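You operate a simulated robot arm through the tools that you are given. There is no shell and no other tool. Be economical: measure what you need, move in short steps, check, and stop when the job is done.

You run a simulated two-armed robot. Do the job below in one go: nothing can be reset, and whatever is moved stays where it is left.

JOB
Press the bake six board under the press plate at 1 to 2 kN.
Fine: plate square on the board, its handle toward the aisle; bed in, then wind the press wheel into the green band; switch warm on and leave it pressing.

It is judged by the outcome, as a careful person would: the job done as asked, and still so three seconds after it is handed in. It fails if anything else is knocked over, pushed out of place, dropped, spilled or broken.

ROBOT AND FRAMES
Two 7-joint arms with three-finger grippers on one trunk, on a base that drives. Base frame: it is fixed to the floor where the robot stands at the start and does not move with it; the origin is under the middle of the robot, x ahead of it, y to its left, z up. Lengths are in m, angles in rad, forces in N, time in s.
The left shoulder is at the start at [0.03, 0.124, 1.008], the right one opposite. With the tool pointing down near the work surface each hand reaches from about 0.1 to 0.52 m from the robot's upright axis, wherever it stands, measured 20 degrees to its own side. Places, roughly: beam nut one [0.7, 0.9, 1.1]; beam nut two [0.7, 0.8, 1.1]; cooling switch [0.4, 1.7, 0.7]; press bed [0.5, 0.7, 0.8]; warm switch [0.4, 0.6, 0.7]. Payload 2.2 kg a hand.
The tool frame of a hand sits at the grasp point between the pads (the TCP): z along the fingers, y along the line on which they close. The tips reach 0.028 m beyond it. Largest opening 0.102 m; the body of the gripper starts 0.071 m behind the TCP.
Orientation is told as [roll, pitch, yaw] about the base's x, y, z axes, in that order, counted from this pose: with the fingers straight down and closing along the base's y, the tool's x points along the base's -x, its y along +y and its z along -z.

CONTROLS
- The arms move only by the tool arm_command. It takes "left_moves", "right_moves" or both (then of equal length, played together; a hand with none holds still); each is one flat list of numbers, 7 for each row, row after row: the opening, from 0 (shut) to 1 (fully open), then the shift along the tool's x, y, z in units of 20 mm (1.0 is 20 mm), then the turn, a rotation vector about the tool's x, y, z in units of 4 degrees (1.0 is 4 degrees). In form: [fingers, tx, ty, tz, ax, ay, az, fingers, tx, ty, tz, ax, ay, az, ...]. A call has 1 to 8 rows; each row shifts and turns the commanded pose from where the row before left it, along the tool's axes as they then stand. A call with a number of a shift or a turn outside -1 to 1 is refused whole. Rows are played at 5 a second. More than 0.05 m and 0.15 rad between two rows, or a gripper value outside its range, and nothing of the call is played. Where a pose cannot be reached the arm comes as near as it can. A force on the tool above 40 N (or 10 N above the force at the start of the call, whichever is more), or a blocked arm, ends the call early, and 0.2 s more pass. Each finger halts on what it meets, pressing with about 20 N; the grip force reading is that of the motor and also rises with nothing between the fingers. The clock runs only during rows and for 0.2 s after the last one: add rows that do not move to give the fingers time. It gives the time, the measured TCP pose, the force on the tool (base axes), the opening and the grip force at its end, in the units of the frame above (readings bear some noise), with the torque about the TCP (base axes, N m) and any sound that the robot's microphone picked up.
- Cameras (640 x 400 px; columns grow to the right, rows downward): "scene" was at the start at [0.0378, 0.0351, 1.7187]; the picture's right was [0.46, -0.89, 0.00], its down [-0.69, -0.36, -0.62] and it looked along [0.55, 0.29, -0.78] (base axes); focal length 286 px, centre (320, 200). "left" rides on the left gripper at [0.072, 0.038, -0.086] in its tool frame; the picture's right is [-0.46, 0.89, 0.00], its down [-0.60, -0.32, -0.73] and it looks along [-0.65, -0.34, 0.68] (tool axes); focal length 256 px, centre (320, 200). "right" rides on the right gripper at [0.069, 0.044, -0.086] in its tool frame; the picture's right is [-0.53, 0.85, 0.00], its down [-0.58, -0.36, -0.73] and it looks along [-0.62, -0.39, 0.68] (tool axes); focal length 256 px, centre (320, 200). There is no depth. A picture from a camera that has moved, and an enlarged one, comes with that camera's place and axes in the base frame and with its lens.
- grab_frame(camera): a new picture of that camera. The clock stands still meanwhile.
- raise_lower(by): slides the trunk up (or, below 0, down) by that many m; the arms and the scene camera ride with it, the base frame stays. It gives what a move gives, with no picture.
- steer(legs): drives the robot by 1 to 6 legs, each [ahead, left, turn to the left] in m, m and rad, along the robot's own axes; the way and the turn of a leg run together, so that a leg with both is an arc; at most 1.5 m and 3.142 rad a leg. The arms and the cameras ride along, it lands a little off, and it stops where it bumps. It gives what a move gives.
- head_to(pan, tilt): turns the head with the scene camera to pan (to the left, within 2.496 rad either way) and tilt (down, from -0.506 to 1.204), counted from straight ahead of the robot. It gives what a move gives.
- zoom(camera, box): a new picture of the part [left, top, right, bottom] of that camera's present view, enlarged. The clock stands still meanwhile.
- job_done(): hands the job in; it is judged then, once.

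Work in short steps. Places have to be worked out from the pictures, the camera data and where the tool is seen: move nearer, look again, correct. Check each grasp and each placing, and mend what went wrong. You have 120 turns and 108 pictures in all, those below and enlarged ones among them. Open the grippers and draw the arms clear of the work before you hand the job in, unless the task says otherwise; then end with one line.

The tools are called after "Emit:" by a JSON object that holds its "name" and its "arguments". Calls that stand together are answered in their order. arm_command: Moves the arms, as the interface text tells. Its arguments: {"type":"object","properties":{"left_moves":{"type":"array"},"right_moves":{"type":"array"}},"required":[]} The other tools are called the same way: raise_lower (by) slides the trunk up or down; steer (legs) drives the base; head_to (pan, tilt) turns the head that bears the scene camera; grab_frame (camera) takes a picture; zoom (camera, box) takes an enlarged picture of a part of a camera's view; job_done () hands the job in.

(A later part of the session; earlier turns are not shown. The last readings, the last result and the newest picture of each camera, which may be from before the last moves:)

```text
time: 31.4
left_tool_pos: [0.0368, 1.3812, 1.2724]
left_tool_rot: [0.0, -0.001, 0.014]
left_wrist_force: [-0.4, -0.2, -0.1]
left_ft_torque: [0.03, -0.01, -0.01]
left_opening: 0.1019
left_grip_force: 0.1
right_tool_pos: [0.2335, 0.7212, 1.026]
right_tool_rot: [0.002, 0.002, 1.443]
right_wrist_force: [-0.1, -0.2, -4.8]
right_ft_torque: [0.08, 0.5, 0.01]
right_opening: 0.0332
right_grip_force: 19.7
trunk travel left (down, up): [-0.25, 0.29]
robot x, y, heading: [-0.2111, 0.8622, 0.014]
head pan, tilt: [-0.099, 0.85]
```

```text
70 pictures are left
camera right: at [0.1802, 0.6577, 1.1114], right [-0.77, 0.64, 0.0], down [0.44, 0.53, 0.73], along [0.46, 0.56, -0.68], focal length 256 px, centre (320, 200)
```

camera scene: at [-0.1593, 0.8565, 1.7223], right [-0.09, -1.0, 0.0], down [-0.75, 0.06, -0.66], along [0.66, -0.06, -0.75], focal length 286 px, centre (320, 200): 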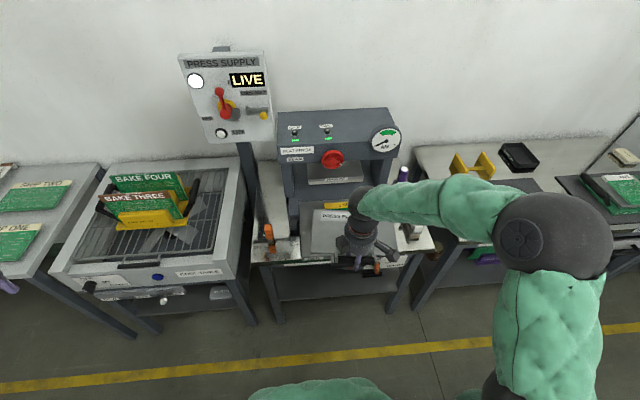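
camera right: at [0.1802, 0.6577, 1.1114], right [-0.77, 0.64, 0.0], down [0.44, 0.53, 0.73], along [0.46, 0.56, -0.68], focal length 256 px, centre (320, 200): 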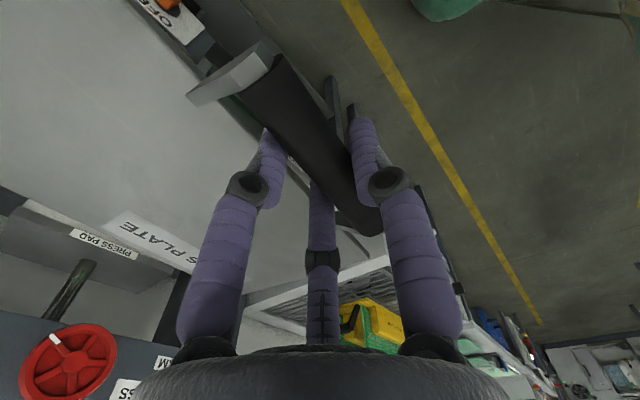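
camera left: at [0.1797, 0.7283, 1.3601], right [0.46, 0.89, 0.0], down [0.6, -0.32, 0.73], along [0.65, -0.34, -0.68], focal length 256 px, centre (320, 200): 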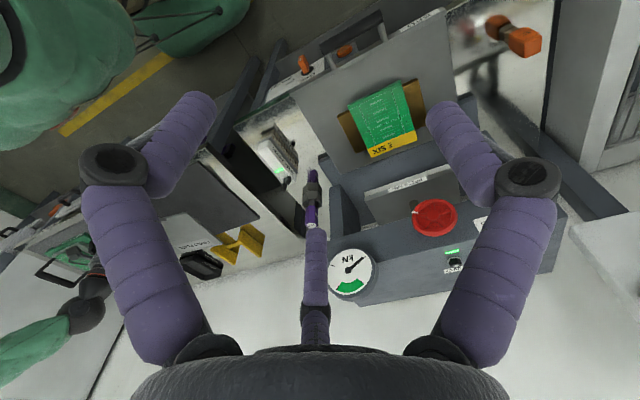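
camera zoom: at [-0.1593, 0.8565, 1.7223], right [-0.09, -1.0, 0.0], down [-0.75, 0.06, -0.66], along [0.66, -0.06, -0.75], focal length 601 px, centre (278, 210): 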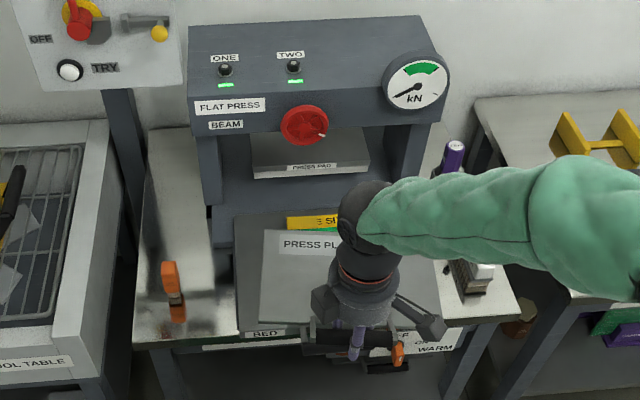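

I bring the left hand inward and slightly ahead, so its camera sees the board unobstructed.

Emit:
{"name": "arm_command", "arguments": {"left_moves": [1, -1, -1, 0, 0, 0, 0, 1, -1, -1, 0, 0, 0, 0, 1, -1, -1, 0, 0, 0, 0, 1, -1, -1, 0, 0, 0, 0, 1, -1, -1, 0, 0, 0, 0, 1, -1, -1, 0, 0, 0, 0, 1, 0, -1, 0, 0, 0, 0, 1, 0, -1, 0, 0, 0, 0]}}

Emit:
{"name": "arm_command", "arguments": {"left_moves": [1, 0, -1, 0, 0, 0, 0, 1, 0, -1, 0, 0, 0, 0, 1, 0, -1, 0, 0, 0, 0, 1, 0, -1, 0, 0, 0, 0, 1, 0, -1, 0, 0, 0, 0, 1, 0, -1, 0, 0, 0, 0, 1, 0, -1, 0, 0, 0, 0, 1, 0, -1, 0, 0, 0, 0]}}

Emit:
{"name": "grab_frame", "arguments": {"camera": "left"}}

```text
time: 33.2
left_tool_pos: [0.1605, 1.2237, 1.2737]
left_tool_rot: [-0.002, 0.002, 0.012]
left_wrist_force: [0.2, -0.4, 0.1]
left_ft_torque: [0.04, -0.03, -0.02]
left_opening: 0.1019
left_grip_force: 0.0
right_tool_pos: [0.2347, 0.7222, 1.0244]
right_tool_rot: [0.001, 0.0, 1.445]
right_wrist_force: [0.3, -0.3, -4.6]
right_ft_torque: [0.07, 0.47, 0.01]
right_opening: 0.0333
right_grip_force: 19.8
trunk travel left (down, up): [-0.25, 0.29]
robot x, y, heading: [-0.2061, 0.8644, 0.013]
head pan, tilt: [-0.099, 0.85]
```

```text
time: 35.0
left_tool_pos: [0.1613, 1.0657, 1.273]
left_tool_rot: [0.0, -0.001, 0.014]
left_wrist_force: [0.6, -0.2, 0.6]
left_ft_torque: [-0.03, 0.05, -0.02]
left_opening: 0.1022
left_grip_force: 0.0
right_tool_pos: [0.235, 0.7221, 1.0246]
right_tool_rot: [0.002, 0.002, 1.442]
right_wrist_force: [0.1, 0.0, -5.2]
right_ft_torque: [0.06, 0.47, 0.01]
right_opening: 0.0333
right_grip_force: 20.0
trunk travel left (down, up): [-0.25, 0.29]
robot x, y, heading: [-0.2075, 0.8633, 0.016]
head pan, tilt: [-0.099, 0.85]
```

```text
69 pictures are left
camera left: at [0.0885, 1.1029, 1.3605], right [0.45, 0.89, 0.0], down [0.61, -0.31, 0.73], along [0.65, -0.33, -0.68], focal length 256 px, centre (320, 200)
```

left: 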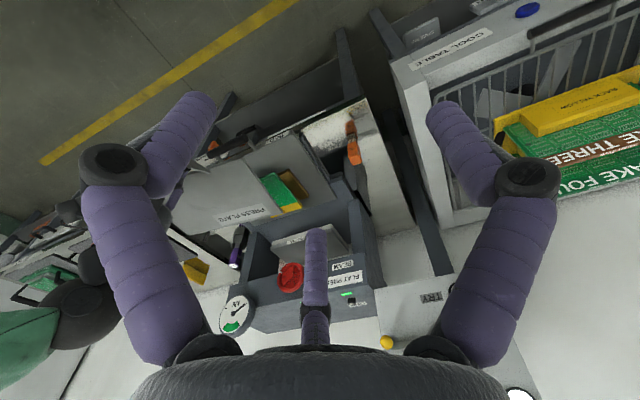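

Emit:
{"name": "zoom", "arguments": {"camera": "left", "box": [160, 120, 360, 250]}}

```text
3.08 times, centred on (260, 185) of left
camera zoom: at [0.0885, 1.1029, 1.3605], right [0.45, 0.89, 0.0], down [0.61, -0.31, 0.73], along [0.65, -0.33, -0.68], focal length 788 px, centre (505, 246)
```

zoom: 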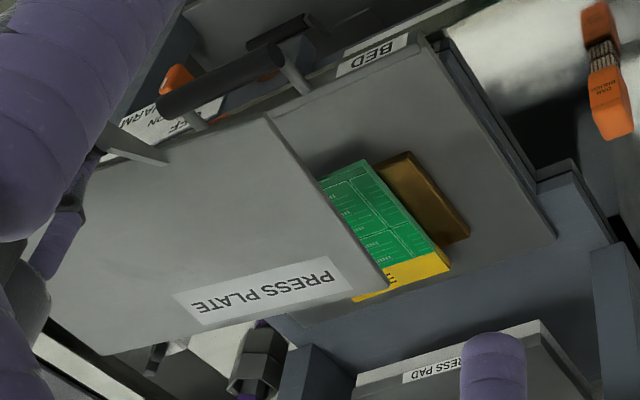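

Refined: board top ≈0.818 high, centred near (0.528, 0.714), square with the bed. I lower the plate to about 5 cm above board level, turn it +8° to be square, then drive ahead 0.17 m.

Emit:
{"name": "arm_command", "arguments": {"right_moves": [0, 0, 0, 0.9, 0, 0, -0.97, 0, 0, 0, 0.9, 0, 0, -0.97, 0, 0, 0, 0.9, 0, 0, 0, 0, 0, 0, 0.9, 0, 0, 0, 0, 0, 0, 0.9, 0, 0, 0, 0, 0, 0, 0.9, 0, 0, 0]}}

Emit:
{"name": "steer", "arguments": {"legs": [[0.17, -0.008, -0.014]]}}

Emit:
{"name": "grab_frame", "arguments": {"camera": "left"}}

Emit:
{"name": "grab_frame", "arguments": {"camera": "scene"}}

```text
time: 36.4
left_tool_pos: [0.161, 1.0663, 1.2749]
left_tool_rot: [0.0, 0.001, 0.014]
left_wrist_force: [0.1, 0.0, -0.1]
left_ft_torque: [-0.02, 0.04, 0.02]
left_opening: 0.1022
left_grip_force: 0.1
right_tool_pos: [0.2336, 0.7228, 0.9144]
right_tool_rot: [0.001, 0.0, 1.579]
right_wrist_force: [0.4, 0.1, -4.5]
right_ft_torque: [0.0, 0.48, 0.02]
right_opening: 0.0332
right_grip_force: 20.1
trunk travel left (down, up): [-0.25, 0.29]
robot x, y, heading: [-0.2074, 0.8645, 0.021]
head pan, tilt: [-0.099, 0.85]
```

```text
time: 37.9
left_tool_pos: [0.3354, 1.0541, 1.2731]
left_tool_rot: [0.001, 0.003, 0.001]
left_wrist_force: [1.0, -0.6, -0.1]
left_ft_torque: [0.01, 0.0, -0.02]
left_opening: 0.1022
left_grip_force: 0.0
right_tool_pos: [0.4019, 0.7103, 0.9148]
right_tool_rot: [0.005, 0.003, 1.565]
right_wrist_force: [1.2, 0.5, -5.3]
right_ft_torque: [0.02, 0.52, -0.03]
right_opening: 0.033
right_grip_force: 20.2
trunk travel left (down, up): [-0.25, 0.29]
robot x, y, heading: [-0.0364, 0.8562, 0.004]
head pan, tilt: [-0.099, 0.85]
```

```text
67 pictures are left
camera left: at [0.2632, 1.093, 1.36], right [0.46, 0.89, 0.0], down [0.61, -0.32, 0.73], along [0.65, -0.34, -0.68], focal length 256 px, centre (320, 200)
```

left: 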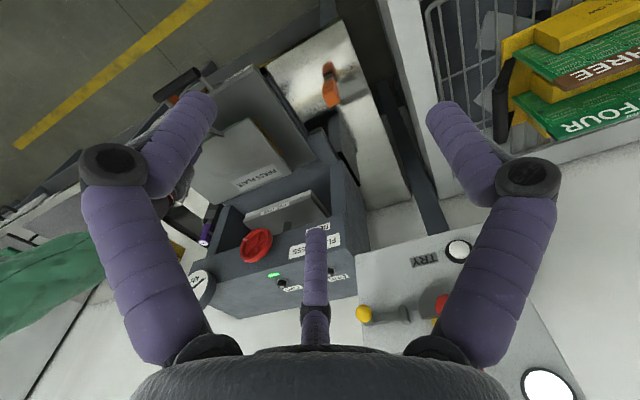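

```text
66 pictures are left
camera scene: at [0.013, 0.8494, 1.7223], right [-0.1, -1.0, 0.0], down [-0.75, 0.07, -0.66], along [0.66, -0.06, -0.75], focal length 286 px, centre (320, 200)
```

scene: 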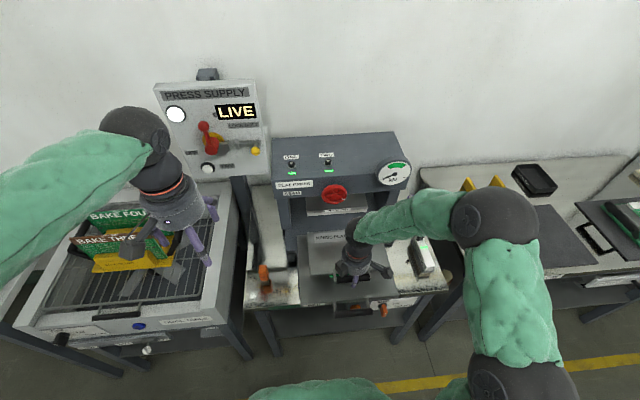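

I trim by +9 mm ahead, +4 mm left and 0.8° of yaw, descend to ~2 cm above the board, and look from both cameras.

Emit:
{"name": "arm_command", "arguments": {"right_moves": [0, -0.2, -0.45, 0.5, 0, 0, -0.2, 0, 0, 0, 0.7, 0, 0, 0, 0, 0, 0, 0.8, 0, 0, 0]}}

Emit:
{"name": "zoom", "arguments": {"camera": "left", "box": [140, 50, 340, 220]}}

Emit:
{"name": "zoom", "arguments": {"camera": "scene", "box": [240, 120, 460, 320]}}

```text
time: 38.7
left_tool_pos: [0.3349, 1.0551, 1.274]
left_tool_rot: [-0.001, 0.003, 0.001]
left_wrist_force: [0.4, 0.3, 0.7]
left_ft_torque: [-0.01, 0.01, 0.01]
left_opening: 0.1023
left_grip_force: 0.2
right_tool_pos: [0.4095, 0.7135, 0.8769]
right_tool_rot: [0.002, 0.001, 1.58]
right_wrist_force: [0.9, 0.0, -4.8]
right_ft_torque: [0.0, 0.45, 0.02]
right_opening: 0.0335
right_grip_force: 19.7
trunk travel left (down, up): [-0.25, 0.29]
robot x, y, heading: [-0.0341, 0.8562, 0.005]
head pan, tilt: [-0.099, 0.85]
```

```text
2.35 times, centred on (240, 135) of left
camera zoom: at [0.2621, 1.0932, 1.3602], right [0.46, 0.89, 0.0], down [0.61, -0.32, 0.73], along [0.65, -0.34, -0.68], focal length 602 px, centre (508, 353)
```

zoom: 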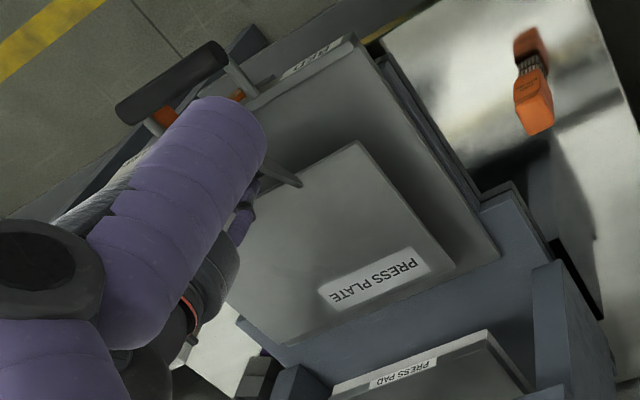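

```text
2.00 times, centred on (350, 220) of scene
camera zoom: at [0.0116, 0.8496, 1.7223], right [-0.1, -1.0, 0.0], down [-0.75, 0.07, -0.66], along [0.66, -0.06, -0.75], focal length 571 px, centre (260, 160)
```

zoom: 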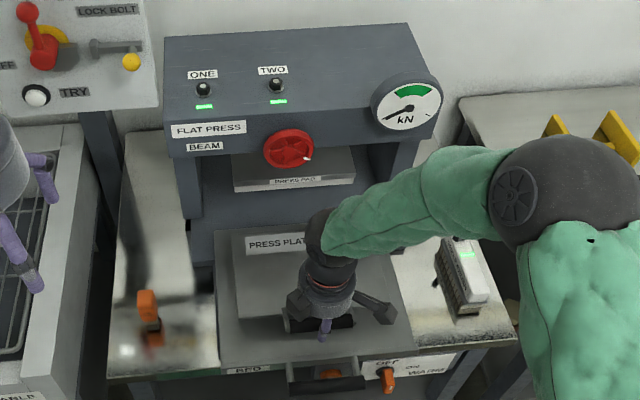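

Plate centre is now within ~6 mm of the board centre. I trim 4 mm in x and y, and descend slowly while watching the force.

Emit:
{"name": "arm_command", "arguments": {"right_moves": [0, 0.2, -0.2, 0.3, 0, 0, 0, 0, 0, 0, 0.25, 0, 0, 0, 0, 0, 0, 0.2, 0, 0, 0, 0, 0, 0, 0.15, 0, 0, 0]}}

Emit:
{"name": "arm_command", "arguments": {"right_moves": [0, 0, 0, 0.1, 0, 0, 0, 0, 0, 0, 0.1, 0, 0, 0]}}

```text
time: 39.7
left_tool_pos: [0.3338, 1.0539, 1.2738]
left_tool_rot: [0.001, 0.001, 0.003]
left_wrist_force: [0.3, -0.3, 0.0]
left_ft_torque: [0.0, -0.01, 0.0]
left_opening: 0.1018
left_grip_force: 0.0
right_tool_pos: [0.4151, 0.7103, 0.8599]
right_tool_rot: [0.003, 0.0, 1.581]
right_wrist_force: [0.7, -0.3, -4.5]
right_ft_torque: [0.02, 0.45, 0.0]
right_opening: 0.0332
right_grip_force: 19.8
trunk travel left (down, up): [-0.25, 0.29]
robot x, y, heading: [-0.0359, 0.8575, -0.001]
head pan, tilt: [-0.099, 0.85]
```

```text
time: 40.3
left_tool_pos: [0.3332, 1.0546, 1.2741]
left_tool_rot: [-0.001, 0.001, 0.003]
left_wrist_force: [0.6, 0.1, 0.6]
left_ft_torque: [0.01, -0.03, 0.01]
left_opening: 0.1021
left_grip_force: 0.2
right_tool_pos: [0.4154, 0.7104, 0.8555]
right_tool_rot: [0.0, 0.002, 1.58]
right_wrist_force: [-1.3, 0.1, -1.5]
right_ft_torque: [-0.02, -0.25, 0.07]
right_opening: 0.0334
right_grip_force: 19.9
trunk travel left (down, up): [-0.25, 0.29]
robot x, y, heading: [-0.0416, 0.8591, 0.001]
head pan, tilt: [-0.099, 0.85]
```

Contact has begun (load shifted from the hand). I go 1.5 mm further down and check.

Emit:
{"name": "arm_command", "arguments": {"right_moves": [0, 0, 0, 0.08, 0, 0, 0]}}

Emit:
{"name": "zoom", "arguments": {"camera": "left", "box": [190, 60, 330, 180]}}

```text
time: 40.7
left_tool_pos: [0.3333, 1.0544, 1.2731]
left_tool_rot: [0.0, 0.0, 0.001]
left_wrist_force: [0.5, 0.1, 0.5]
left_ft_torque: [0.0, 0.02, 0.0]
left_opening: 0.102
left_grip_force: 0.0
right_tool_pos: [0.4143, 0.7117, 0.8542]
right_tool_rot: [-0.001, 0.001, 1.578]
right_wrist_force: [0.5, -1.7, 1.8]
right_ft_torque: [0.05, -0.07, -0.04]
right_opening: 0.0335
right_grip_force: 20.1
trunk travel left (down, up): [-0.25, 0.29]
robot x, y, heading: [-0.0386, 0.8578, 0.005]
head pan, tilt: [-0.099, 0.85]
```

```text
3.33 times, centred on (260, 120) of left
camera zoom: at [0.2613, 1.093, 1.3605], right [0.46, 0.89, 0.0], down [0.6, -0.32, 0.73], along [0.65, -0.34, -0.68], focal length 853 px, centre (520, 467)
```

zoom: 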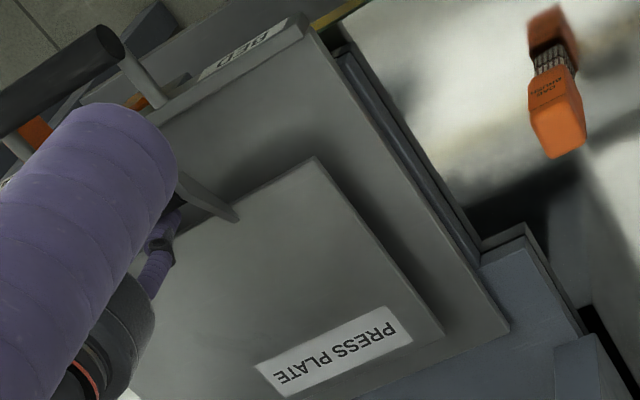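

The plate rests flat on the board, square with the bed. I release gently and rise straight up.

Emit:
{"name": "arm_command", "arguments": {"right_moves": [0.45, 0, 0, 0, 0, 0, 0, 0.6, 0, 0, 0, 0, 0, 0, 0.6, 0, 0, 0, 0, 0, 0]}}

Emit:
{"name": "arm_command", "arguments": {"right_moves": [0.6, 0, 0, -0.5, 0, 0, 0, 0.6, 0, 0, -0.5, 0, 0, 0, 0.6, 0, 0, -1, 0, 0, 0, 0.6, 0, 0, -1, 0, 0, 0, 0.6, 0, 0, -1, 0, 0, 0, 0.6, 0, 0, -1, 0, 0, 0, 0.6, 1, 0, -1, 0, 0, 0, 0.6, 1, 0, -1, 0, 0, 0]}}

Emit:
{"name": "zoom", "arguments": {"camera": "left", "box": [140, 50, 340, 220]}}

Emit:
{"name": "grab_frame", "arguments": {"camera": "scene"}}

```text
time: 41.5
left_tool_pos: [0.3345, 1.0545, 1.2731]
left_tool_rot: [0.0, 0.002, 0.0]
left_wrist_force: [0.3, 0.5, 0.1]
left_ft_torque: [0.01, -0.02, -0.01]
left_opening: 0.1017
left_grip_force: 0.0
right_tool_pos: [0.4146, 0.7109, 0.853]
right_tool_rot: [0.003, 0.0, 1.58]
right_wrist_force: [-0.5, -0.5, -0.2]
right_ft_torque: [0.0, 0.01, 0.0]
right_opening: 0.0612
right_grip_force: 0.0
trunk travel left (down, up): [-0.25, 0.29]
robot x, y, heading: [-0.0359, 0.8547, 0.001]
head pan, tilt: [-0.099, 0.85]
```

```text
time: 43.3
left_tool_pos: [0.3323, 1.0536, 1.2732]
left_tool_rot: [0.0, 0.0, 0.002]
left_wrist_force: [-0.2, -0.4, 0.3]
left_ft_torque: [0.02, -0.01, 0.0]
left_opening: 0.1022
left_grip_force: 0.0
right_tool_pos: [0.4131, 0.6695, 0.9914]
right_tool_rot: [0.001, 0.002, 1.58]
right_wrist_force: [-0.7, 0.3, -0.5]
right_ft_torque: [-0.01, -0.04, 0.05]
right_opening: 0.0613
right_grip_force: 0.0
trunk travel left (down, up): [-0.25, 0.29]
robot x, y, heading: [-0.0395, 0.8531, 0.006]
head pan, tilt: [-0.099, 0.85]
```

```text
2.35 times, centred on (240, 135) of left
camera zoom: at [0.2609, 1.0931, 1.3606], right [0.46, 0.89, 0.0], down [0.6, -0.32, 0.73], along [0.65, -0.34, -0.68], focal length 602 px, centre (508, 353)
```

zoom: 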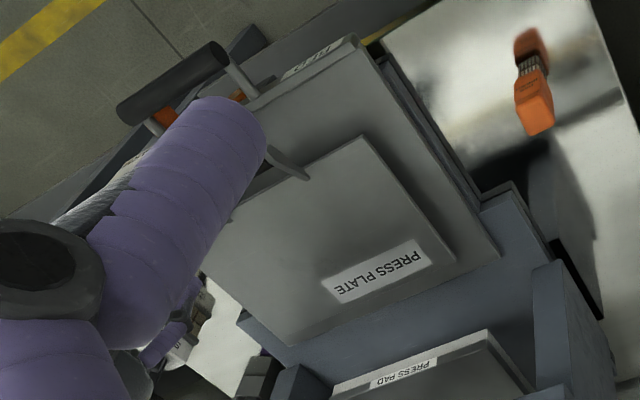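

```text
61 pictures are left
camera scene: at [0.0101, 0.8494, 1.7224], right [-0.1, -1.0, 0.0], down [-0.75, 0.07, -0.66], along [0.66, -0.06, -0.75], focal length 286 px, centre (320, 200)
```

scene: 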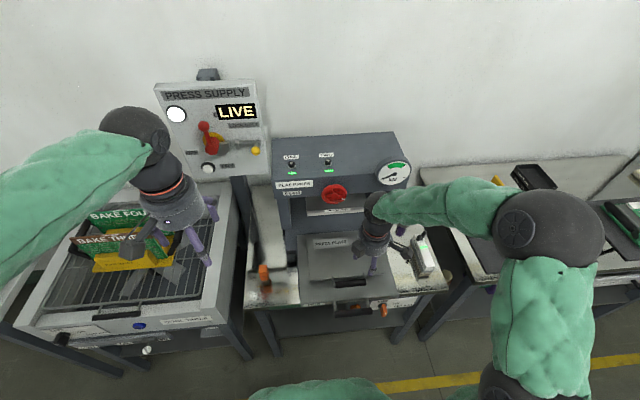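

The plate stayed put. Now the bed: its handle bar is near (0.329, 0.715, 0.80). I bring the closed right hand behind (aisle side of) it.

Emit:
{"name": "arm_command", "arguments": {"right_moves": [0, -0.28, 0.96, 0, 0, 0, 0, 0, -0.28, 0.96, 0, 0, 0, 0, 0, -0.28, 0.96, 0, 0, 0, 0, 0, -0.28, 0.96, 0, 0, 0, 0, 0, -0.28, 0.96, 0, 0, 0, 0, 0, -0.28, 0.96, 0, 0, 0, 0, 0, -0.28, 0.96, 0, 0, 0, 0, 0, -0.28, 0.96, 0, 0, 0, 0]}}

Emit:
{"name": "arm_command", "arguments": {"right_moves": [0, 0, 0, 1, 0, 0, 0, 0, 0, 0, 1, 0, 0, 0, 0, 0, 0, 1, 0, 0, 0, 0, 0, 0, 1, 0, 0, 0, 0, 0, 0, 1, 0, 0, 0]}}

Emit:
{"name": "head_to", "arguments": {"pan": -0.2, "tilt": 1.1}}

Emit:
{"name": "grab_frame", "arguments": {"camera": "scene"}}

Emit:
{"name": "grab_frame", "arguments": {"camera": "right"}}

```text
time: 45.1
left_tool_pos: [0.333, 1.0536, 1.2746]
left_tool_rot: [0.0, 0.001, 0.002]
left_wrist_force: [-0.5, 0.9, 0.2]
left_ft_torque: [0.02, -0.02, -0.01]
left_opening: 0.1019
left_grip_force: 0.0
right_tool_pos: [0.2599, 0.7146, 0.9932]
right_tool_rot: [0.0, 0.0, 1.578]
right_wrist_force: [0.0, -0.4, -0.3]
right_ft_torque: [0.0, 0.01, 0.01]
right_opening: 0.0027
right_grip_force: 19.6
trunk travel left (down, up): [-0.25, 0.29]
robot x, y, heading: [-0.0394, 0.853, 0.002]
head pan, tilt: [-0.099, 0.85]
```

```text
time: 46.3
left_tool_pos: [0.3339, 1.0542, 1.2744]
left_tool_rot: [-0.001, 0.004, 0.001]
left_wrist_force: [-0.5, -0.1, 0.1]
left_ft_torque: [-0.02, -0.02, 0.02]
left_opening: 0.1021
left_grip_force: 0.1
right_tool_pos: [0.2619, 0.7132, 0.8936]
right_tool_rot: [0.001, 0.004, 1.582]
right_wrist_force: [-0.4, -0.4, 0.2]
right_ft_torque: [0.0, 0.02, -0.02]
right_opening: 0.002
right_grip_force: 20.0
trunk travel left (down, up): [-0.25, 0.29]
robot x, y, heading: [-0.0353, 0.8547, 0.003]
head pan, tilt: [-0.099, 0.85]
```

```text
time: 47.0
left_tool_pos: [0.3334, 1.0556, 1.273]
left_tool_rot: [0.001, -0.001, 0.001]
left_wrist_force: [-0.4, -0.4, 0.3]
left_ft_torque: [-0.02, -0.01, -0.01]
left_opening: 0.1021
left_grip_force: 0.0
right_tool_pos: [0.2616, 0.7148, 0.8951]
right_tool_rot: [0.001, 0.003, 1.581]
right_wrist_force: [0.6, -0.4, -0.8]
right_ft_torque: [0.01, 0.03, -0.02]
right_opening: 0.0022
right_grip_force: 19.6
trunk travel left (down, up): [-0.25, 0.29]
robot x, y, heading: [-0.0403, 0.8586, -0.003]
head pan, tilt: [-0.201, 1.1]
```

```text
60 pictures are left
camera scene: at [-0.0052, 0.8448, 1.7047], right [-0.2, -0.98, 0.0], down [-0.87, 0.18, -0.45], along [0.45, -0.09, -0.89], focal length 286 px, centre (320, 200)
```

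scene: 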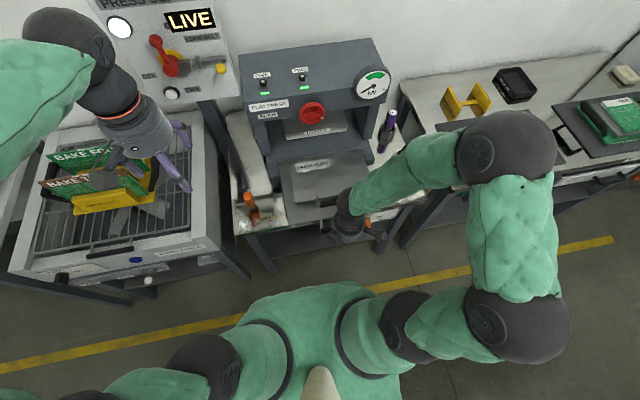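

```text
59 pictures are left
camera right: at [0.2174, 0.6426, 0.9815], right [-0.85, 0.53, 0.0], down [0.36, 0.58, 0.73], along [0.38, 0.62, -0.68], focal length 256 px, centre (320, 200)
```

right: 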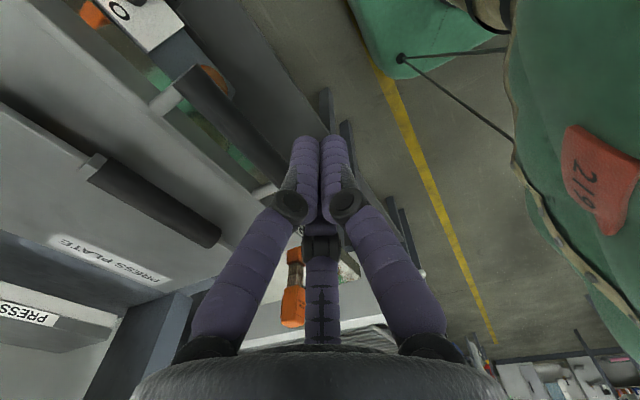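

The handle bar agrees with (0.33, 0.71, 0.805). I lower to z≈0.80 behind it and advance to touch.

Emit:
{"name": "arm_command", "arguments": {"right_moves": [0, 0, 0, 1, 0, 0, 0, 0, 0, 0, 1, 0, 0, 0, 0, 0, 0, 1, 0, 0, 0, 0, 0, 0, 1, 0, 0, 0, 0, 0, 0, 0.8, 0, 0, 0, 0, 0, -0.5, 0, 0, 0, 0, 0, 0, -0.5, 0, 0, 0, 0]}}

Emit:
{"name": "grab_frame", "arguments": {"camera": "right"}}

```text
time: 48.6
left_tool_pos: [0.3337, 1.0547, 1.2739]
left_tool_rot: [0.002, 0.003, 0.001]
left_wrist_force: [-1.3, 0.0, 0.7]
left_ft_torque: [-0.01, 0.02, 0.02]
left_opening: 0.1022
left_grip_force: 0.0
right_tool_pos: [0.2804, 0.7137, 0.7983]
right_tool_rot: [0.003, 0.003, 1.581]
right_wrist_force: [0.4, 0.2, 0.3]
right_ft_torque: [0.0, 0.0, -0.01]
right_opening: 0.0023
right_grip_force: 19.8
trunk travel left (down, up): [-0.25, 0.29]
robot x, y, heading: [-0.0367, 0.8564, 0.001]
head pan, tilt: [-0.201, 1.1]
```

```text
58 pictures are left
camera right: at [0.2362, 0.6429, 0.8848], right [-0.85, 0.53, 0.0], down [0.36, 0.58, 0.73], along [0.38, 0.62, -0.68], focal length 256 px, centre (320, 200)
```

right: 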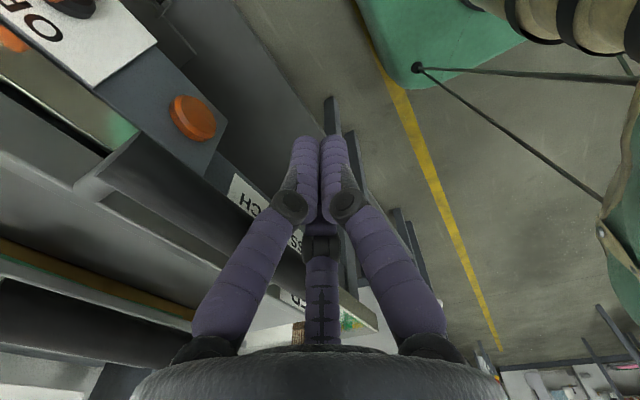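

The bar is just ahead at finger height. I push slowly ahead.

Emit:
{"name": "arm_command", "arguments": {"right_moves": [0, 0, -0.5, 0, 0, 0, 0, 0, 0, -0.5, 0, 0, 0, 0, 0, 0, -0.5, 0, 0, 0, 0, 0, 0, -0.5, 0, 0, 0, 0, 0, 0, -0.5, 0, 0, 0, 0, 0, 0, -0.5, 0, 0, 0, 0, 0, 0, -0.5, 0, 0, 0, 0, 0, 0, -0.5, 0, 0, 0, 0]}}

Emit:
{"name": "grab_frame", "arguments": {"camera": "left"}}

```text
time: 50.4
left_tool_pos: [0.3353, 1.0546, 1.2738]
left_tool_rot: [0.0, 0.003, 0.0]
left_wrist_force: [-0.3, 0.1, 0.2]
left_ft_torque: [-0.04, 0.03, 0.04]
left_opening: 0.1021
left_grip_force: 0.1
right_tool_pos: [0.3616, 0.7132, 0.7994]
right_tool_rot: [0.0, 0.002, 1.58]
right_wrist_force: [0.2, -0.5, 0.1]
right_ft_torque: [-0.01, 0.0, -0.01]
right_opening: 0.0024
right_grip_force: 19.7
trunk travel left (down, up): [-0.25, 0.29]
robot x, y, heading: [-0.0364, 0.8598, -0.003]
head pan, tilt: [-0.201, 1.1]
```

```text
57 pictures are left
camera left: at [0.2618, 1.0931, 1.3603], right [0.46, 0.89, 0.0], down [0.61, -0.32, 0.73], along [0.65, -0.34, -0.68], focal length 256 px, centre (320, 200)
```

left: 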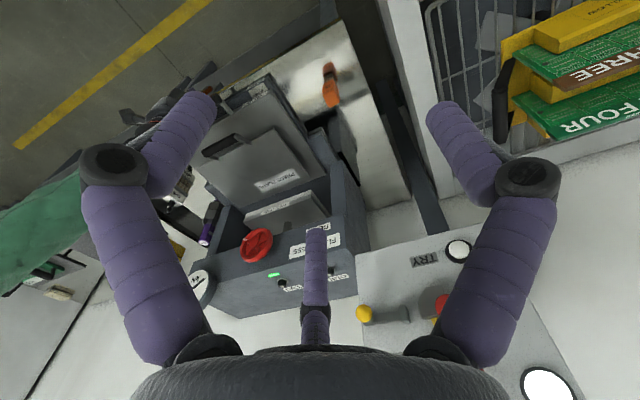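

The bed slides easily and the plate rides along. I keep pushing.

Emit:
{"name": "arm_command", "arguments": {"right_moves": [0, 0, -0.5, 0, 0, 0, 0, 0, 0, -0.5, 0, 0, 0, 0, 0, 0, -0.5, 0, 0, 0, 0, 0, 0, -0.5, 0, 0, 0, 0, 0, 0, -0.5, 0, 0, 0, 0, 0, 0, -0.5, 0, 0, 0, 0, 0, 0, -0.5, 0, 0, 0, 0, 0, 0, -0.5, 0, 0, 0, 0]}}

Emit:
{"name": "grab_frame", "arguments": {"camera": "left"}}

```text
time: 51.7
left_tool_pos: [0.3323, 1.0537, 1.2724]
left_tool_rot: [-0.002, 0.002, 0.0]
left_wrist_force: [1.2, -0.5, -0.6]
left_ft_torque: [0.02, 0.06, 0.05]
left_opening: 0.1019
left_grip_force: 0.0
right_tool_pos: [0.4003, 0.7146, 0.7933]
right_tool_rot: [0.026, 0.006, 1.58]
right_wrist_force: [-14.8, 0.3, 10.7]
right_ft_torque: [-0.09, 0.16, -0.11]
right_opening: 0.0021
right_grip_force: 20.2
trunk travel left (down, up): [-0.25, 0.29]
robot x, y, heading: [-0.0399, 0.8563, 0.004]
head pan, tilt: [-0.201, 1.1]
stopped in row 6 (right hand): the force on the tool passed its limit at 48 N (the readings are from after the stop); the commanded pose is now the measured one
```

```text
56 pictures are left
camera left: at [0.2612, 1.0931, 1.3602], right [0.46, 0.89, 0.0], down [0.6, -0.32, 0.73], along [0.65, -0.34, -0.68], focal length 256 px, centre (320, 200)
```

left: 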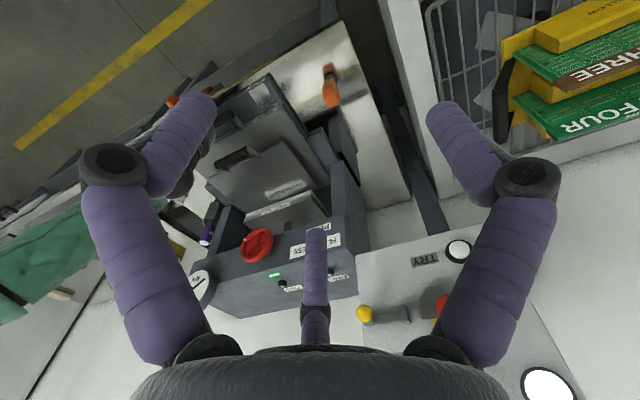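

Stopped at x=0.40 with 48 N: either the bed's end stop or my fingertips meeting the table edge. I look closely.

Emit:
{"name": "grab_frame", "arguments": {"camera": "right"}}

Emit:
{"name": "zoom", "arguments": {"camera": "scene", "box": [230, 80, 430, 260]}}

Emit:
{"name": "zoom", "arguments": {"camera": "left", "box": [160, 60, 370, 220]}}

```text
55 pictures are left
camera right: at [0.3577, 0.6436, 0.8818], right [-0.85, 0.53, 0.02], down [0.38, 0.58, 0.72], along [0.37, 0.62, -0.7], focal length 256 px, centre (320, 200)
```

right: 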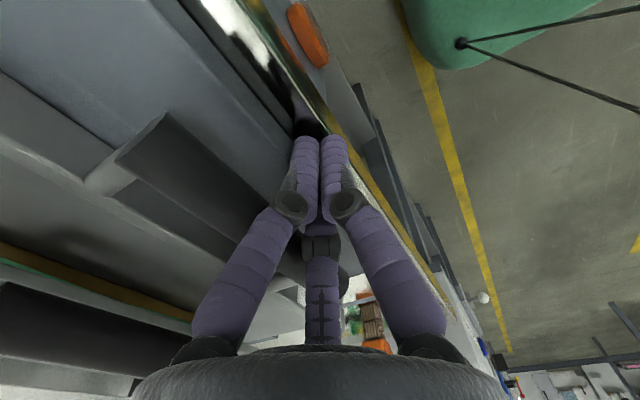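

```text
2.22 times, centred on (330, 170) of scene
camera zoom: at [-0.0056, 0.8451, 1.7047], right [-0.2, -0.98, 0.0], down [-0.87, 0.18, -0.45], along [0.44, -0.09, -0.89], focal length 635 px, centre (298, 267)
```

zoom: 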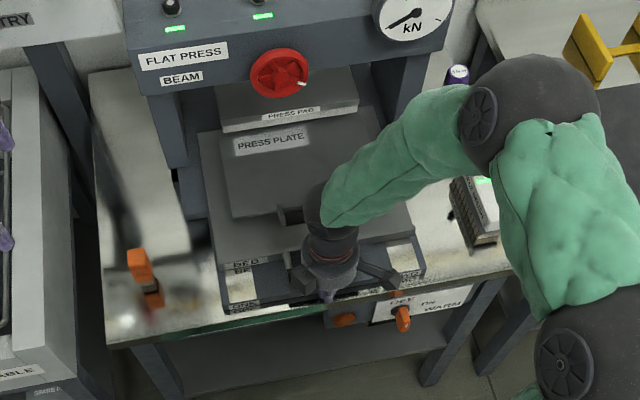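

```text
2.50 times, centred on (265, 140) of left
camera zoom: at [0.2612, 1.0931, 1.3602], right [0.46, 0.89, 0.0], down [0.6, -0.32, 0.73], along [0.65, -0.34, -0.68], focal length 640 px, centre (458, 350)
```

zoom: 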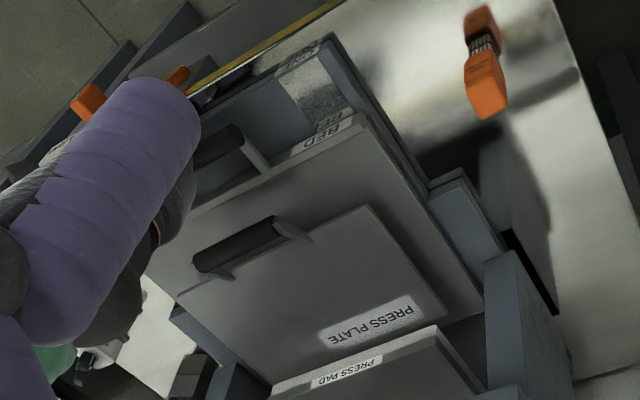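

My fingertips met the press's base slab edge; the bed is still sliding. I back off 1 cm, raise 2.7 cm so the tips clear the slab but still catch the bar, then push again.

Emit:
{"name": "arm_command", "arguments": {"right_moves": [0, 0, 0.5, 0, 0.3, 0, 0, 0, 0, 0, -0.7, 0, 0, 0, 0, 0, 0, -0.65, 0, 0, 0, 0, 0, -0.5, 0, 0, 0, 0, 0, 0, -0.5, 0, 0, 0, 0, 0, 0, -0.5, 0, 0, 0, 0]}}

Emit:
{"name": "zoom", "arguments": {"camera": "left", "box": [160, 60, 370, 220]}}

```text
time: 53.1
left_tool_pos: [0.3335, 1.0533, 1.2743]
left_tool_rot: [-0.001, 0.003, 0.0]
left_wrist_force: [-0.4, -0.2, 0.4]
left_ft_torque: [-0.01, 0.03, -0.02]
left_opening: 0.1021
left_grip_force: 0.0
right_tool_pos: [0.4222, 0.7137, 0.8208]
right_tool_rot: [-0.001, 0.005, 1.58]
right_wrist_force: [-0.1, -0.2, -0.8]
right_ft_torque: [-0.01, 0.02, 0.04]
right_opening: 0.0024
right_grip_force: 20.3
trunk travel left (down, up): [-0.25, 0.29]
robot x, y, heading: [-0.036, 0.8617, 0.002]
head pan, tilt: [-0.201, 1.1]
```

```text
2.50 times, centred on (265, 140) of left
camera zoom: at [0.2615, 1.093, 1.3603], right [0.46, 0.89, 0.0], down [0.6, -0.32, 0.73], along [0.65, -0.34, -0.68], focal length 640 px, centre (458, 350)
```

zoom: 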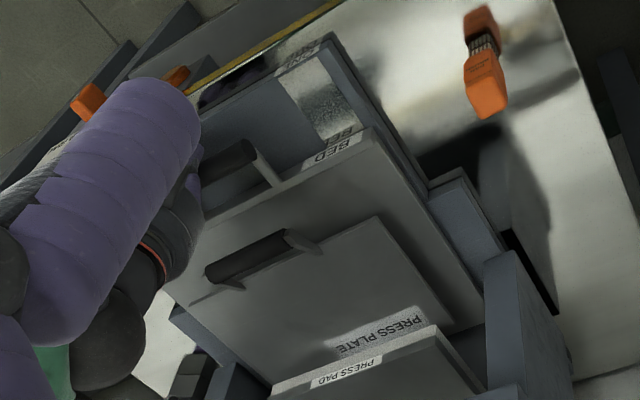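

The bed advances. I push 6 cm more.

Emit:
{"name": "arm_command", "arguments": {"right_moves": [0, 0, -0.5, 0, 0, 0, 0, 0, 0, -0.5, 0, 0, 0, 0, 0, 0, -0.5, 0, 0, 0, 0, 0, 0, -0.5, 0, 0, 0, 0, 0, 0, -0.5, 0, 0, 0, 0, 0, 0, -0.5, 0, 0, 0, 0]}}

Emit:
{"name": "zoom", "arguments": {"camera": "left", "box": [160, 60, 370, 220]}}

```text
time: 54.5
left_tool_pos: [0.3337, 1.0542, 1.2736]
left_tool_rot: [-0.002, 0.002, 0.0]
left_wrist_force: [0.8, -0.4, -0.3]
left_ft_torque: [-0.01, 0.0, 0.03]
left_opening: 0.1022
left_grip_force: 0.0
right_tool_pos: [0.4822, 0.7151, 0.8209]
right_tool_rot: [-0.003, 0.005, 1.581]
right_wrist_force: [0.1, -0.4, 0.6]
right_ft_torque: [0.02, -0.02, -0.05]
right_opening: 0.0022
right_grip_force: 19.9
trunk travel left (down, up): [-0.25, 0.29]
robot x, y, heading: [-0.0352, 0.8568, 0.001]
head pan, tilt: [-0.201, 1.1]
```

```text
2.50 times, centred on (265, 140) of left
camera zoom: at [0.2614, 1.093, 1.3604], right [0.46, 0.89, 0.0], down [0.6, -0.32, 0.73], along [0.65, -0.34, -0.68], focal length 640 px, centre (458, 350)
```

zoom: 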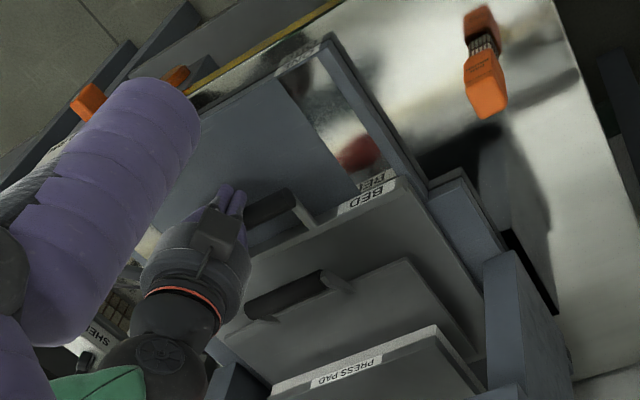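

Bed is ~0.18 m in. I push on in small steps, expecting the end stop soon.

Emit:
{"name": "arm_command", "arguments": {"right_moves": [0, 0, -0.4, 0, 0, 0, 0, 0, 0, -0.4, 0, 0, 0, 0, 0, 0, -0.4, 0, 0, 0, 0, 0, 0, -0.4, 0, 0, 0, 0]}}

Emit:
{"name": "zoom", "arguments": {"camera": "left", "box": [160, 60, 370, 220]}}

```text
time: 55.5
left_tool_pos: [0.3334, 1.0537, 1.2738]
left_tool_rot: [0.0, 0.002, 0.001]
left_wrist_force: [0.8, -0.9, 0.3]
left_ft_torque: [0.0, 0.0, -0.01]
left_opening: 0.102
left_grip_force: 0.1
right_tool_pos: [0.5166, 0.7133, 0.8204]
right_tool_rot: [-0.002, 0.006, 1.582]
right_wrist_force: [0.9, 0.6, 0.7]
right_ft_torque: [0.02, 0.02, 0.06]
right_opening: 0.0022
right_grip_force: 19.8
trunk travel left (down, up): [-0.25, 0.29]
robot x, y, heading: [-0.0383, 0.8575, -0.003]
head pan, tilt: [-0.201, 1.1]
```

```text
2.50 times, centred on (265, 140) of left
camera zoom: at [0.2614, 1.0929, 1.3603], right [0.46, 0.89, 0.0], down [0.6, -0.32, 0.73], along [0.65, -0.34, -0.68], focal length 640 px, centre (458, 350)
```

zoom: 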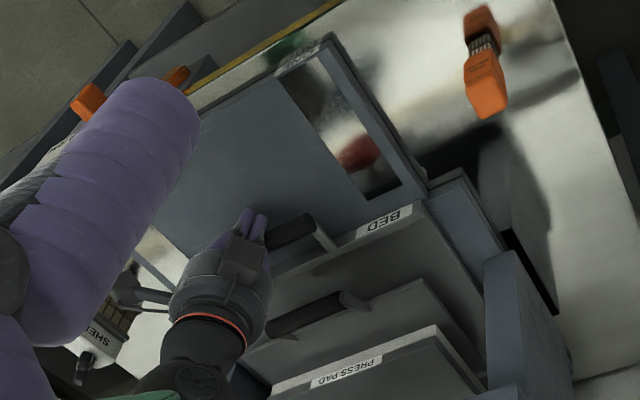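

Still sliding freely; I continue.

Emit:
{"name": "arm_command", "arguments": {"right_moves": [0, 0, -0.4, 0, 0, 0, 0, 0, 0, -0.4, 0, 0, 0, 0, 0, 0, -0.4, 0, 0, 0, 0]}}

Emit:
{"name": "zoom", "arguments": {"camera": "left", "box": [160, 60, 370, 280]}}

Emit:
{"name": "zoom", "arguments": {"camera": "scene", "box": [230, 30, 430, 260]}}

```text
time: 56.3
left_tool_pos: [0.3331, 1.0541, 1.2737]
left_tool_rot: [0.0, 0.001, 0.0]
left_wrist_force: [0.4, -0.9, 0.5]
left_ft_torque: [-0.01, 0.01, -0.01]
left_opening: 0.1019
left_grip_force: 0.0
right_tool_pos: [0.5392, 0.7157, 0.8208]
right_tool_rot: [0.001, 0.005, 1.58]
right_wrist_force: [-0.2, 0.4, -0.7]
right_ft_torque: [-0.03, 0.02, 0.04]
right_opening: 0.0024
right_grip_force: 20.0
trunk travel left (down, up): [-0.25, 0.29]
robot x, y, heading: [-0.0411, 0.8568, -0.001]
head pan, tilt: [-0.201, 1.1]
```

```text
1.82 times, centred on (265, 170) of left
camera zoom: at [0.2615, 1.093, 1.3603], right [0.46, 0.89, 0.0], down [0.6, -0.32, 0.73], along [0.65, -0.34, -0.68], focal length 465 px, centre (420, 254)
```

zoom: 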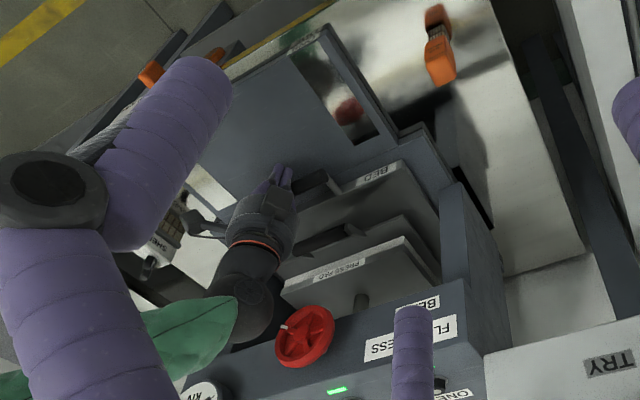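

```text
1.74 times, centred on (330, 145) of scene
camera zoom: at [-0.0052, 0.8448, 1.7046], right [-0.2, -0.98, 0.0], down [-0.87, 0.18, -0.45], along [0.44, -0.09, -0.89], focal length 497 px, centre (303, 296)
```

zoom: 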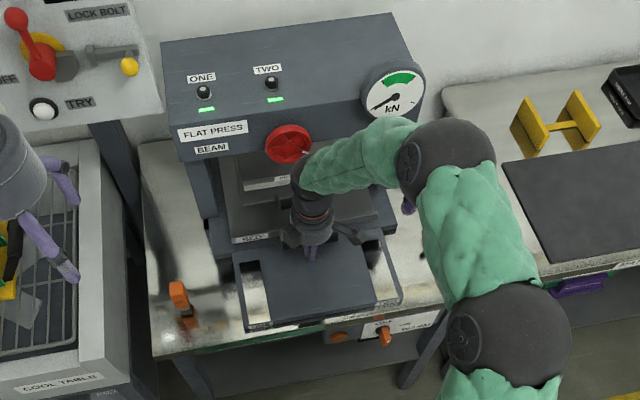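

The wrist nears the red wheel. I tilt the fingers 20° forward (wrist back) and then keep pushing level.

Emit:
{"name": "arm_command", "arguments": {"right_moves": [0, 0, 0, 0, 1, 0, 0, 0, 0, 0, 0, 1, 0, 0, 0, 0, 0, 0, 1, 0, 0, 0, 0, 0, 0, 1, 0, 0, 0, 0, 0, 0, 1, 0, 0, 0, 0, -0.376, 0.137, 0, 0, 0, 0, 0, -0.376, 0.137, 0, 0, 0]}}

Emit:
{"name": "zoom", "arguments": {"camera": "scene", "box": [230, 30, 430, 260]}}

```text
time: 57.8
left_tool_pos: [0.3328, 1.053, 1.2737]
left_tool_rot: [0.0, -0.001, -0.001]
left_wrist_force: [-0.3, 0.5, 0.4]
left_ft_torque: [0.03, 0.02, -0.02]
left_opening: 0.1021
left_grip_force: 0.1
right_tool_pos: [0.539, 0.7169, 0.814]
right_tool_rot: [-0.329, 0.006, 1.58]
right_wrist_force: [-4.8, 0.0, 0.4]
right_ft_torque: [0.02, 0.07, -0.06]
right_opening: 0.0022
right_grip_force: 19.7
trunk travel left (down, up): [-0.25, 0.29]
robot x, y, heading: [-0.0394, 0.8564, 0.002]
head pan, tilt: [-0.201, 1.1]
stopped in row 7 (right hand): the force on the tool passed its limit at 48 N (the readings are from after the stop); the commanded pose is now the measured one
```

```text
1.74 times, centred on (330, 145) of scene
camera zoom: at [-0.0058, 0.8451, 1.7047], right [-0.2, -0.98, 0.0], down [-0.87, 0.18, -0.45], along [0.44, -0.09, -0.89], focal length 497 px, centre (303, 296)
```

zoom: 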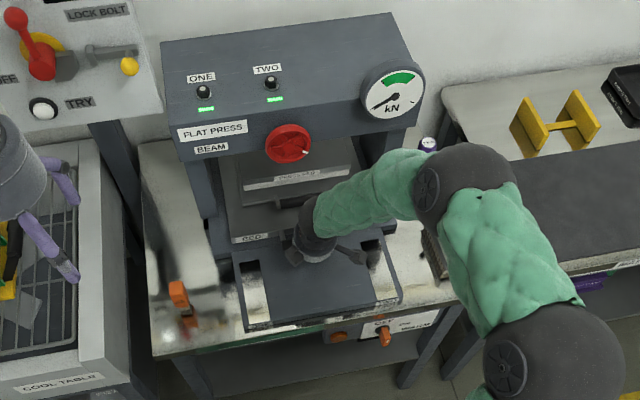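

Resistance along x only — likely the bed's end stop. I back off a little and check the bed.

Emit:
{"name": "arm_command", "arguments": {"right_moves": [0, 0, 0.9, -0.34, 0, 0, 0, 0, 0, 0.9, -0.34, 0, 0, 0, 0, 0, 0.9, -0.34, 0, 0, 0, 0, 0, 0.9, -0.34, 0, 0, 0, 0, 0, 0.9, -0.34, 0, 0, 0]}}

Emit:
{"name": "zoom", "arguments": {"camera": "left", "box": [200, 80, 340, 220]}}

Emit:
{"name": "zoom", "arguments": {"camera": "scene", "box": [250, 60, 400, 180]}}

```text
time: 59.0
left_tool_pos: [0.3327, 1.0535, 1.2745]
left_tool_rot: [0.0, -0.001, -0.001]
left_wrist_force: [0.2, 0.1, -0.1]
left_ft_torque: [0.0, 0.02, -0.01]
left_opening: 0.102
left_grip_force: 0.0
right_tool_pos: [0.4416, 0.7154, 0.8186]
right_tool_rot: [-0.332, 0.007, 1.58]
right_wrist_force: [-0.3, 0.2, 0.7]
right_ft_torque: [0.04, -0.04, 0.0]
right_opening: 0.0021
right_grip_force: 19.9
trunk travel left (down, up): [-0.25, 0.29]
robot x, y, heading: [-0.0374, 0.8561, 0.002]
head pan, tilt: [-0.201, 1.1]
```

```text
2.86 times, centred on (270, 150) of left
camera zoom: at [0.2597, 1.0927, 1.3607], right [0.46, 0.89, 0.0], down [0.6, -0.32, 0.73], along [0.65, -0.34, -0.68], focal length 731 px, centre (463, 343)
```

zoom: 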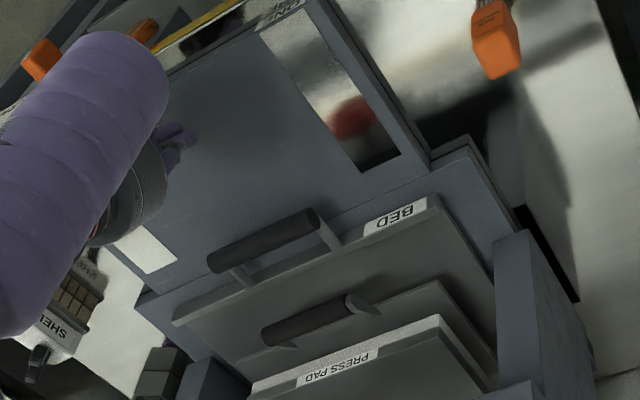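

```text
3.33 times, centred on (325, 120) of scene
camera zoom: at [-0.0074, 0.8446, 1.7047], right [-0.2, -0.98, 0.0], down [-0.87, 0.18, -0.45], along [0.45, -0.09, -0.89], focal length 952 px, centre (303, 467)
```

zoom: 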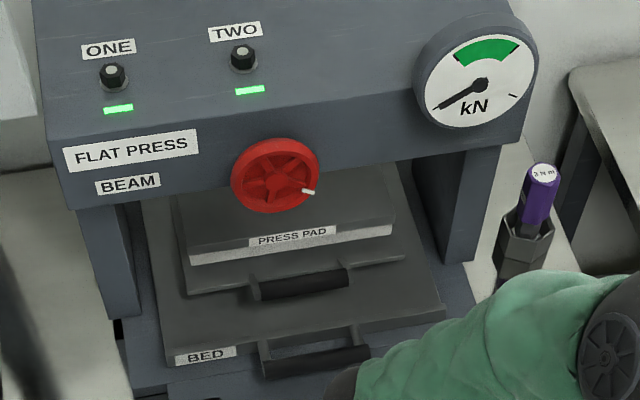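

The bed is home (hard stop, bed handle now at x≈0.57), plate under the pad. Now the wheel, centre near (0.636, 0.739, 1.03): the right shoulder lines up with it. I raise the right hand and tilt it to point ahead.

Emit:
{"name": "arm_command", "arguments": {"right_moves": [0, 0, -0.326, -0.945, 0, 0, 0, 0, 0, -0.326, -0.945, 0, 0, 0, 0, 0, -0.326, -0.945, 0, 0, 0, 0, 0, -0.326, -0.945, 0, 0, 0, 0, 0, -0.326, -0.945, 0, 0, 0, 0, 0, -0.326, -0.945, 0, 0, 0, 0, 0, -0.326, -0.945, 0, 0, 0, 0, 0, -0.326, -0.945, 0, 0, 0]}}

Emit:
{"name": "arm_command", "arguments": {"right_moves": [0.9, 0, 0, 0, 1, 0, 0, 0.9, 0, 0, 0, 1, 0, 0, 0.9, 0, 0, 0, 1, 0, 0, 0.9, 0, 0, 0, 1, 0, 0, 0.9, 0, 0, 0, 1, 0, 0, 0.9, 0, 0, 0, 1, 0, 0, 0.9, 0, 0, 0, 1, 0, 0, 0.9, 0, 0, 0, 1, 0, 0]}}

Emit:
{"name": "arm_command", "arguments": {"right_moves": [0.9, 0, 0, 0, 1, 0, 0, 0.9, 0, 0, 0, 1, 0, 0, 0.9, 0, 0, 0, 1, 0, 0, 0.9, 0, 0, 0, 1, 0, 0, 0.9, 0, 0, 0, 1, 0, 0, 0.9, 0, 0, 0, 1, 0, 0, 0.9, 0, 0, 0, 1, 0, 0, 0.9, 0, 0, 0, 1, 0, 0]}}

Emit:
{"name": "grab_frame", "arguments": {"camera": "scene"}}

Emit:
{"name": "grab_frame", "arguments": {"camera": "right"}}

```text
time: 60.8
left_tool_pos: [0.3314, 1.0549, 1.2748]
left_tool_rot: [0.001, 0.001, 0.0]
left_wrist_force: [0.3, 0.0, -0.4]
left_ft_torque: [-0.02, 0.0, 0.0]
left_opening: 0.102
left_grip_force: 0.1
right_tool_pos: [0.4416, 0.7158, 0.9764]
right_tool_rot: [-0.333, 0.006, 1.579]
right_wrist_force: [0.5, -0.5, 0.0]
right_ft_torque: [-0.01, -0.02, -0.04]
right_opening: 0.0023
right_grip_force: 19.6
trunk travel left (down, up): [-0.25, 0.29]
robot x, y, heading: [-0.0369, 0.8578, -0.0]
head pan, tilt: [-0.201, 1.1]
```

```text
time: 62.6
left_tool_pos: [0.3324, 1.0532, 1.2731]
left_tool_rot: [-0.001, -0.001, -0.002]
left_wrist_force: [-0.8, 0.1, 0.7]
left_ft_torque: [0.0, -0.02, 0.03]
left_opening: 0.1022
left_grip_force: 0.0
right_tool_pos: [0.4433, 0.7164, 0.9782]
right_tool_rot: [-0.889, 0.005, 1.579]
right_wrist_force: [-0.7, -0.3, 1.1]
right_ft_torque: [-0.02, -0.01, 0.0]
right_opening: 0.0921
right_grip_force: 0.0
trunk travel left (down, up): [-0.25, 0.29]
robot x, y, heading: [-0.0411, 0.8562, -0.0]
head pan, tilt: [-0.201, 1.1]
```

```text
time: 64.4
left_tool_pos: [0.3331, 1.0542, 1.2738]
left_tool_rot: [-0.004, -0.001, 0.0]
left_wrist_force: [0.3, 0.6, 0.7]
left_ft_torque: [0.0, -0.03, -0.03]
left_opening: 0.1018
left_grip_force: 0.0
right_tool_pos: [0.4385, 0.7795, 1.0072]
right_tool_rot: [-1.446, 0.008, 1.575]
right_wrist_force: [-0.2, -0.3, -0.1]
right_ft_torque: [-0.04, 0.01, -0.01]
right_opening: 0.0922
right_grip_force: 0.0
right hand out of reach, approached as far as the arm can: row 4, 5, 6, 7, 8
trunk travel left (down, up): [-0.25, 0.29]
robot x, y, heading: [-0.0397, 0.8589, 0.001]
head pan, tilt: [-0.201, 1.1]
```

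```text
44 pictures are left
camera scene: at [-0.0062, 0.845, 1.7046], right [-0.2, -0.98, 0.0], down [-0.87, 0.18, -0.45], along [0.44, -0.09, -0.89], focal length 286 px, centre (320, 200)
```

scene: 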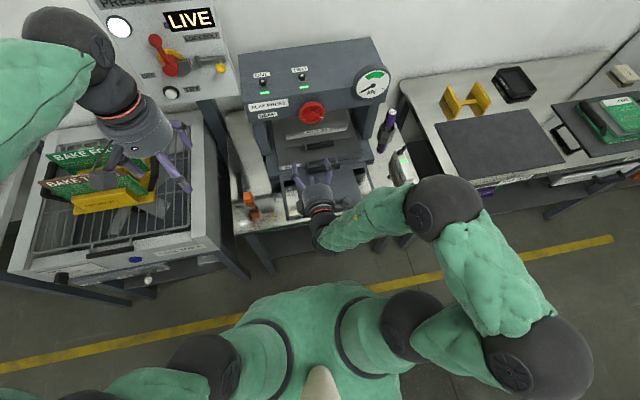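

```text
43 pictures are left
camera right: at [0.3456, 0.7089, 0.9768], right [-0.11, 0.53, -0.84], down [-0.68, 0.58, 0.45], along [0.72, 0.62, 0.3], focal length 256 px, centre (320, 200)
```

right: 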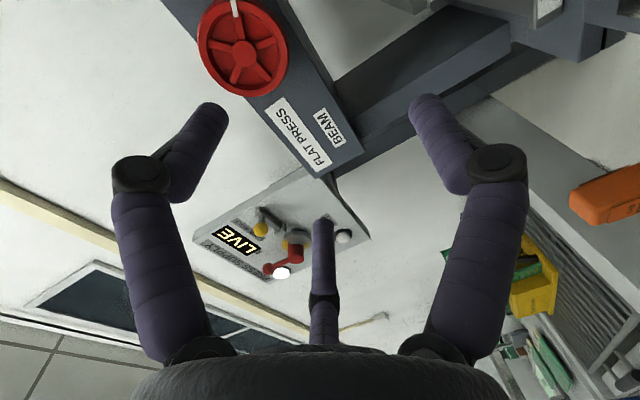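

The hand points ahead but was too folded there. The wheel's centre comes out at (0.63, 0.739, 1.043), diameter ≈0.088. I advance 6 cm and see where the arm settles.

Emit:
{"name": "arm_command", "arguments": {"right_moves": [1, 0, -0.1, 0.99, 0, 0, 0, 1, 0, -0.1, 0.99, 0.6, 0, 0, 1, 0, -0.1, 0.99, 0.6, 0, 0, 1, 0, 0, 0, 0.6, 0, 0]}}

```text
time: 65.4
left_tool_pos: [0.3317, 1.0541, 1.2742]
left_tool_rot: [-0.001, -0.001, 0.0]
left_wrist_force: [-0.6, -0.6, -0.3]
left_ft_torque: [0.01, -0.02, 0.03]
left_opening: 0.1022
left_grip_force: 0.1
right_tool_pos: [0.4875, 0.8138, 1.0168]
right_tool_rot: [-1.573, 0.008, 1.574]
right_wrist_force: [0.6, 0.2, 0.0]
right_ft_torque: [-0.02, 0.0, 0.03]
right_opening: 0.1021
right_grip_force: 0.1
right hand out of reach, approached as far as the arm can: row 1, 2, 3, 4
trunk travel left (down, up): [-0.25, 0.29]
robot x, y, heading: [-0.0363, 0.8608, 0.006]
head pan, tilt: [-0.201, 1.1]
```

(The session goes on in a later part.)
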